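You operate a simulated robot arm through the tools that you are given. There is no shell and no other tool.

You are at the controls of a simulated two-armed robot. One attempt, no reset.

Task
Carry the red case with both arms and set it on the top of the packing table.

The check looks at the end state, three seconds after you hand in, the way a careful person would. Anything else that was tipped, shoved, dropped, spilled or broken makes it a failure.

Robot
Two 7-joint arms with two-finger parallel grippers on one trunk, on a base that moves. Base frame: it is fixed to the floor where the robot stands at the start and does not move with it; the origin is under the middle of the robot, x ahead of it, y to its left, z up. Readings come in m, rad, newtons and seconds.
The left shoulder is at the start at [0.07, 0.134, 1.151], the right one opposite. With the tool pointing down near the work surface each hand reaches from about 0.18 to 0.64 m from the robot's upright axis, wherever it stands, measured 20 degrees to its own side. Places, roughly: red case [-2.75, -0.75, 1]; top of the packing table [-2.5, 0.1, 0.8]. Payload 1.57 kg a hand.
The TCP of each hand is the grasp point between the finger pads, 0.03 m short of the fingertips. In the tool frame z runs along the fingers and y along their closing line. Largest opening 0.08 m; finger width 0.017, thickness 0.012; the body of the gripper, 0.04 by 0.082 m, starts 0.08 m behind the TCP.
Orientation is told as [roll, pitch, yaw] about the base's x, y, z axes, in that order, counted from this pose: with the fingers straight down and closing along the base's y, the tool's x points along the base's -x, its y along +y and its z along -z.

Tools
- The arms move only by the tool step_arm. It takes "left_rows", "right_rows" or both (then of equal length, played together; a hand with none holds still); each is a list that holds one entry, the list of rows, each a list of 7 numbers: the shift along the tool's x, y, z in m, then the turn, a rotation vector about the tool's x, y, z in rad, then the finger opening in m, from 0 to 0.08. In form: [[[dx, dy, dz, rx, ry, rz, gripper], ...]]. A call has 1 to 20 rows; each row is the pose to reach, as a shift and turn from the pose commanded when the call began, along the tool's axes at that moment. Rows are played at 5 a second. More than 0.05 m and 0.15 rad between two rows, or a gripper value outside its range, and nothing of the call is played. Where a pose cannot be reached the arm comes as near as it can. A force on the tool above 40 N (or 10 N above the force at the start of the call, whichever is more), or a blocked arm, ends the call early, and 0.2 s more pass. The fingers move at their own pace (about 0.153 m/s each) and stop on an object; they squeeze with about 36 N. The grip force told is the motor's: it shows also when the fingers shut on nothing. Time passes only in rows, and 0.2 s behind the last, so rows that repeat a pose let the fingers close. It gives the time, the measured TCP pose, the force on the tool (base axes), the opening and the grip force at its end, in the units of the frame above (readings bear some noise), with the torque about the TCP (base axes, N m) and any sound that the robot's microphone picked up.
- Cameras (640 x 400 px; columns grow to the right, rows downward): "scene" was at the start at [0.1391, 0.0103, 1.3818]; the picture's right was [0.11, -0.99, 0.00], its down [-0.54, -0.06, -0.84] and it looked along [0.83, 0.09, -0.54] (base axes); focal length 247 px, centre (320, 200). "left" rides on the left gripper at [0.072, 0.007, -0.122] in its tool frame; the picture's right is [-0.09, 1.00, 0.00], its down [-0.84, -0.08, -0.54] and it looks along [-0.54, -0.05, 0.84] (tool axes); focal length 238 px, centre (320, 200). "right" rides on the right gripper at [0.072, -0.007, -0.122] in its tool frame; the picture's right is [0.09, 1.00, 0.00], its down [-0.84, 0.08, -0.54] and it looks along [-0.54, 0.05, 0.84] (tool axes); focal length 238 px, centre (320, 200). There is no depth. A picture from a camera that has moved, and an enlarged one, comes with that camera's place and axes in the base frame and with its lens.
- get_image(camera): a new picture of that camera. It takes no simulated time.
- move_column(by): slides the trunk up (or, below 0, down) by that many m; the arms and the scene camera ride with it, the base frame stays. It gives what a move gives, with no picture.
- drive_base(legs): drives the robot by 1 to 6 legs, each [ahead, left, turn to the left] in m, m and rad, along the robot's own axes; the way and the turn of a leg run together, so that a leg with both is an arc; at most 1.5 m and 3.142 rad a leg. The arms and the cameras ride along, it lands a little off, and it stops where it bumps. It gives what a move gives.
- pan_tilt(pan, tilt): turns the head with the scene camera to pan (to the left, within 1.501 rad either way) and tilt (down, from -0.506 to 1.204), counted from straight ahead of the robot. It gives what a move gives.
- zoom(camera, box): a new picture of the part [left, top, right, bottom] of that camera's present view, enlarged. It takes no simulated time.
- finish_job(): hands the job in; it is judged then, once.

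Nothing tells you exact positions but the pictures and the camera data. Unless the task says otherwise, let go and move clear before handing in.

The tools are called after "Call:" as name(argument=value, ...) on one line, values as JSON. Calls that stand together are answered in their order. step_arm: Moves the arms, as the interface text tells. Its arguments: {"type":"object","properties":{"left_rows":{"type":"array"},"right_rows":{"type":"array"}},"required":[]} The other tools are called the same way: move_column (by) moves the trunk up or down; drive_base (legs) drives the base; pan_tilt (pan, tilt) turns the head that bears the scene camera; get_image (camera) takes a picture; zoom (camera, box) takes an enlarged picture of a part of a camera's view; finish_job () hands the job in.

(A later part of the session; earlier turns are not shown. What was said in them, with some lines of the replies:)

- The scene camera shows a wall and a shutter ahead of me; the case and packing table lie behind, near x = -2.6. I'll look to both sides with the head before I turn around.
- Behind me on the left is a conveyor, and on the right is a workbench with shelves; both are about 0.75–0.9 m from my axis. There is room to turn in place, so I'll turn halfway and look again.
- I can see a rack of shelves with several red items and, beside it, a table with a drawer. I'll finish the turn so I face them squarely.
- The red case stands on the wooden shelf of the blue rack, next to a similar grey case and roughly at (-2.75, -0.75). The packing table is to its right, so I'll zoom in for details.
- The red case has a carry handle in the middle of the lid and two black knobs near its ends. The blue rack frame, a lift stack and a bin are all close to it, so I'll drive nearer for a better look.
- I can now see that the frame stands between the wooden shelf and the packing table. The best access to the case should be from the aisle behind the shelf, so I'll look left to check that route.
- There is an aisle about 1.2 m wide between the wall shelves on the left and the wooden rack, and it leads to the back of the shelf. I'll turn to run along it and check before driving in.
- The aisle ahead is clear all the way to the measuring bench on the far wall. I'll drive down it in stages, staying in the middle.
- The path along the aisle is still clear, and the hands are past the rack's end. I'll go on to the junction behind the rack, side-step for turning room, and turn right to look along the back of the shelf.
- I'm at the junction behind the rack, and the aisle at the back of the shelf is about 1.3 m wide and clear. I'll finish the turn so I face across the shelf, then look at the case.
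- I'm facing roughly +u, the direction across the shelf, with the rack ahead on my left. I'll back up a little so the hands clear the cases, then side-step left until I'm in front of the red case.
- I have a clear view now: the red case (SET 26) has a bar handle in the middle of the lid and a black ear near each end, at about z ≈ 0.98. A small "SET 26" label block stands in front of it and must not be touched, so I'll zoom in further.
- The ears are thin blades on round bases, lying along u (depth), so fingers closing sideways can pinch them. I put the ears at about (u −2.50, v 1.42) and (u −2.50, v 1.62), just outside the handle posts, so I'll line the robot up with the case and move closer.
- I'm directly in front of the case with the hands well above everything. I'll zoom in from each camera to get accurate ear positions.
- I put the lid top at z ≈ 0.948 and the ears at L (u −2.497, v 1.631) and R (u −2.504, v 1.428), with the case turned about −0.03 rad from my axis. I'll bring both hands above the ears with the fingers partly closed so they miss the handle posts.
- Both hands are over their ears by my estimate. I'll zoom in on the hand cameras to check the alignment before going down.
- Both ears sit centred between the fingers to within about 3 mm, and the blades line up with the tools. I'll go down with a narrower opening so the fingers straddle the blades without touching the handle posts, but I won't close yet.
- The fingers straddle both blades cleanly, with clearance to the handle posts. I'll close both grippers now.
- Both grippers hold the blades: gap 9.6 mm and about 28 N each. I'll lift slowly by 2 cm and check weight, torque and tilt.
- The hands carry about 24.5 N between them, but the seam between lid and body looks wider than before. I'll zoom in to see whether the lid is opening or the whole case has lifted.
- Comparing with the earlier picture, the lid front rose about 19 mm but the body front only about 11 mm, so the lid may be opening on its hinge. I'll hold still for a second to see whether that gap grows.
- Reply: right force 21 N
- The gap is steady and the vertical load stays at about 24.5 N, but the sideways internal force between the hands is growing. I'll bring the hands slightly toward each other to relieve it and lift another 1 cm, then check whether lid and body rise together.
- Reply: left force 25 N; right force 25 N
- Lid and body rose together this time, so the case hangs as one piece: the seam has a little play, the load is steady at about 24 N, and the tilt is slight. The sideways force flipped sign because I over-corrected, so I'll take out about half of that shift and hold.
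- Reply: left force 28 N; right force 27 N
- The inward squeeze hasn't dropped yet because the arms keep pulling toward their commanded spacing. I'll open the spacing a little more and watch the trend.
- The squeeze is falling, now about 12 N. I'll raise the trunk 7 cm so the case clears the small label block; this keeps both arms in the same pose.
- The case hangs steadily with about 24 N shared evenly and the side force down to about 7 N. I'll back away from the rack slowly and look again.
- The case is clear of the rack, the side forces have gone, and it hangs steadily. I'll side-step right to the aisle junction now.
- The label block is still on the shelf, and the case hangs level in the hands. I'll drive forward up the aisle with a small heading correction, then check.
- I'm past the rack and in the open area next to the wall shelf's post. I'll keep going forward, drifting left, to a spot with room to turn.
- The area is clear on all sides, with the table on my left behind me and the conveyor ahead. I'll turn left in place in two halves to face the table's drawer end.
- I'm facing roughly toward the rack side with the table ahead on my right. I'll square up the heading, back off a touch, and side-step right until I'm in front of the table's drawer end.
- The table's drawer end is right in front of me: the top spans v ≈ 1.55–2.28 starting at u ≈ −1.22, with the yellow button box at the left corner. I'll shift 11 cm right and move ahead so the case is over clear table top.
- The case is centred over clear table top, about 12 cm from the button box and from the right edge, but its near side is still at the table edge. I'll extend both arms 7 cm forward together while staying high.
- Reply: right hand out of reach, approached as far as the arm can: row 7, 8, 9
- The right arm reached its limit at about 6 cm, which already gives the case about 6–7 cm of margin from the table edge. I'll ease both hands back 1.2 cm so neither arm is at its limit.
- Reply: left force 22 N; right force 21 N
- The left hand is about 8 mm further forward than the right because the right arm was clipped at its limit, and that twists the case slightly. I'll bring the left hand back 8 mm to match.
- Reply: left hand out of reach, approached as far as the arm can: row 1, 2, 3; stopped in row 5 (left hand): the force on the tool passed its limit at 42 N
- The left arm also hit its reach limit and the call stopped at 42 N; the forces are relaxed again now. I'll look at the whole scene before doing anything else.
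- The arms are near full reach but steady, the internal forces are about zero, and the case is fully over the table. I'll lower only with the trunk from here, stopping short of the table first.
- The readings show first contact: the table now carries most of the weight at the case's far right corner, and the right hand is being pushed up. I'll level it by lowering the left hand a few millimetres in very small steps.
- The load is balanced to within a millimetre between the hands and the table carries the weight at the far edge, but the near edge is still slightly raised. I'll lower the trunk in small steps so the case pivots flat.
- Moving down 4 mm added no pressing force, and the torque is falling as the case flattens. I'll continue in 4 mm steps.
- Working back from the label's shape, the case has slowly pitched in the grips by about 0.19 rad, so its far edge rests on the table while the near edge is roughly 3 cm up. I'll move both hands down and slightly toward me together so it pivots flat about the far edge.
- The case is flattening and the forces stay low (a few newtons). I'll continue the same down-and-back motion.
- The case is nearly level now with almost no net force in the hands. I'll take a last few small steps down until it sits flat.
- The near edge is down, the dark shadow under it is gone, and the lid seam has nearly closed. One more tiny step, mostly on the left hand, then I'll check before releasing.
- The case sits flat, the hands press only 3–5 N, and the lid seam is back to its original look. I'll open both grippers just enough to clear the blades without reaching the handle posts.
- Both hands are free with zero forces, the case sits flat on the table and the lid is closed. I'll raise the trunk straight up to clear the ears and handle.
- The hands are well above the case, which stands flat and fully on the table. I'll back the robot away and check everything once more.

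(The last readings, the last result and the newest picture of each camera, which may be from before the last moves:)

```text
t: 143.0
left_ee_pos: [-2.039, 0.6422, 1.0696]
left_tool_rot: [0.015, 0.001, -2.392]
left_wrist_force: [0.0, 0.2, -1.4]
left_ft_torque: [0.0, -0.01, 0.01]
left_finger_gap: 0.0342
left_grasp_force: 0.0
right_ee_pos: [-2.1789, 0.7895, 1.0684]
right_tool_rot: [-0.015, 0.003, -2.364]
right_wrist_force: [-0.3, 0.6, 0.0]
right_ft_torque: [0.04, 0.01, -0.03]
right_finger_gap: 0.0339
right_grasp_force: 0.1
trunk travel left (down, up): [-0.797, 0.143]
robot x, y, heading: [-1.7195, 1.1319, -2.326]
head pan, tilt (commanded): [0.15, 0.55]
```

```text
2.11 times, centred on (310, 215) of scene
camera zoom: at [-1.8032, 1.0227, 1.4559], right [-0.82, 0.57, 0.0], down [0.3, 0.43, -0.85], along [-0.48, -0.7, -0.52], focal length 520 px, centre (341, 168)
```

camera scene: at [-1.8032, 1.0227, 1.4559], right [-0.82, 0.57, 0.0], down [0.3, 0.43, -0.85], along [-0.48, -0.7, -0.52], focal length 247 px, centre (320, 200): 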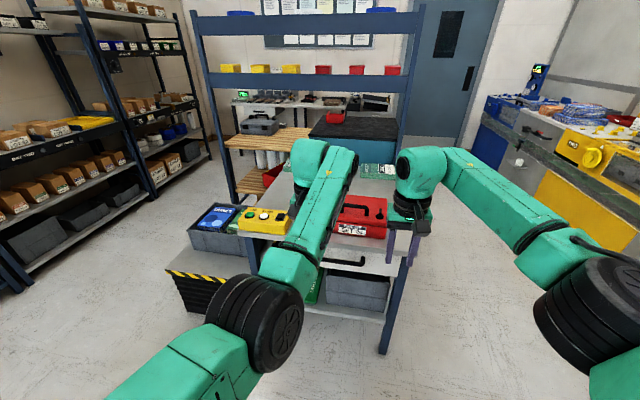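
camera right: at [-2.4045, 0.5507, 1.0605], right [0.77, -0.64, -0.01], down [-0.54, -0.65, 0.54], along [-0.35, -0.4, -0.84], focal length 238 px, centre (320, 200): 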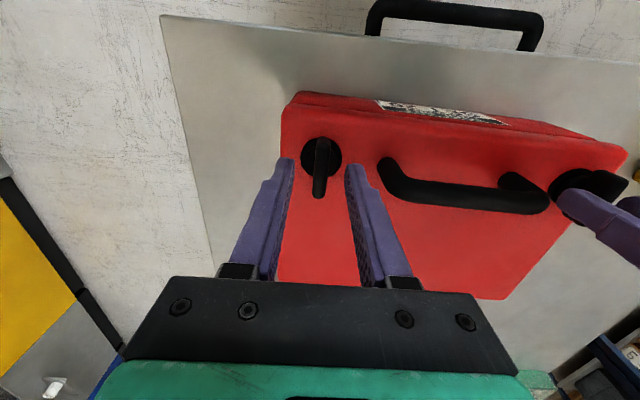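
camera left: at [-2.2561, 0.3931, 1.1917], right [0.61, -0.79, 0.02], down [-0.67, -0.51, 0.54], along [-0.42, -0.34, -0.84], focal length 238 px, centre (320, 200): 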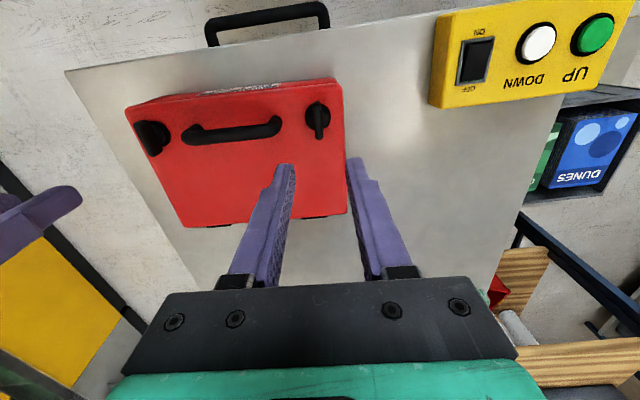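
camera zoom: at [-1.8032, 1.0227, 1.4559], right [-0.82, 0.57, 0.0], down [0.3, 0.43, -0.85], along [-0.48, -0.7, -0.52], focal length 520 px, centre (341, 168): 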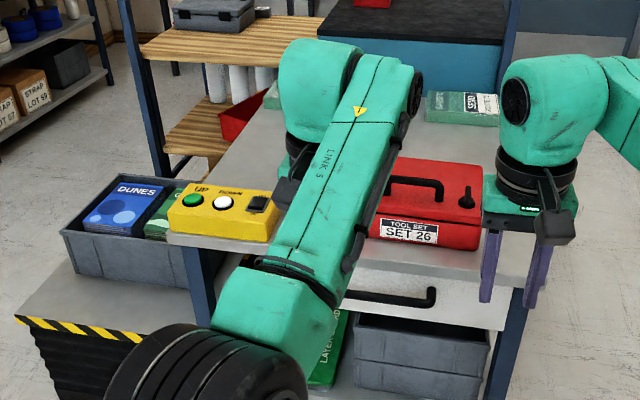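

The red case stands flat on the packing table, closed and well inside the edges. The button box, packs, bin and grey case are where they were, and the arms are empty and clear, so I'm handing in.

Call:
finish_job()

```text
The job is handed in.
```

The red case (SET 26) is on the packing table. It is sitting flat, the lid is closed, and the nearest table edge is about 6 cm away. I carried it with both arms, one gripper on each ear of the lid, then let go and backed the robot clear before handing in.

- **Tilt while carrying:** the case slowly tilted in the grips, and its lid seam opened a few millimetres. The far edge touched the table first, so I pivoted the case flat before releasing it. It slid at most a couple of centimetres while it settled.
- **Reach limit:** both arms hit their reach limit over the table, and one move stopped itself when the force reached 42 N. The case stayed gripped, and I did most of the lowering with the trunk after that.
- **Surroundings:** the last pictures show the button box, green packs, bin and grey case where they were. The small "SET 26" block was still in place on the shelf when I last saw it, after lifting the case away.
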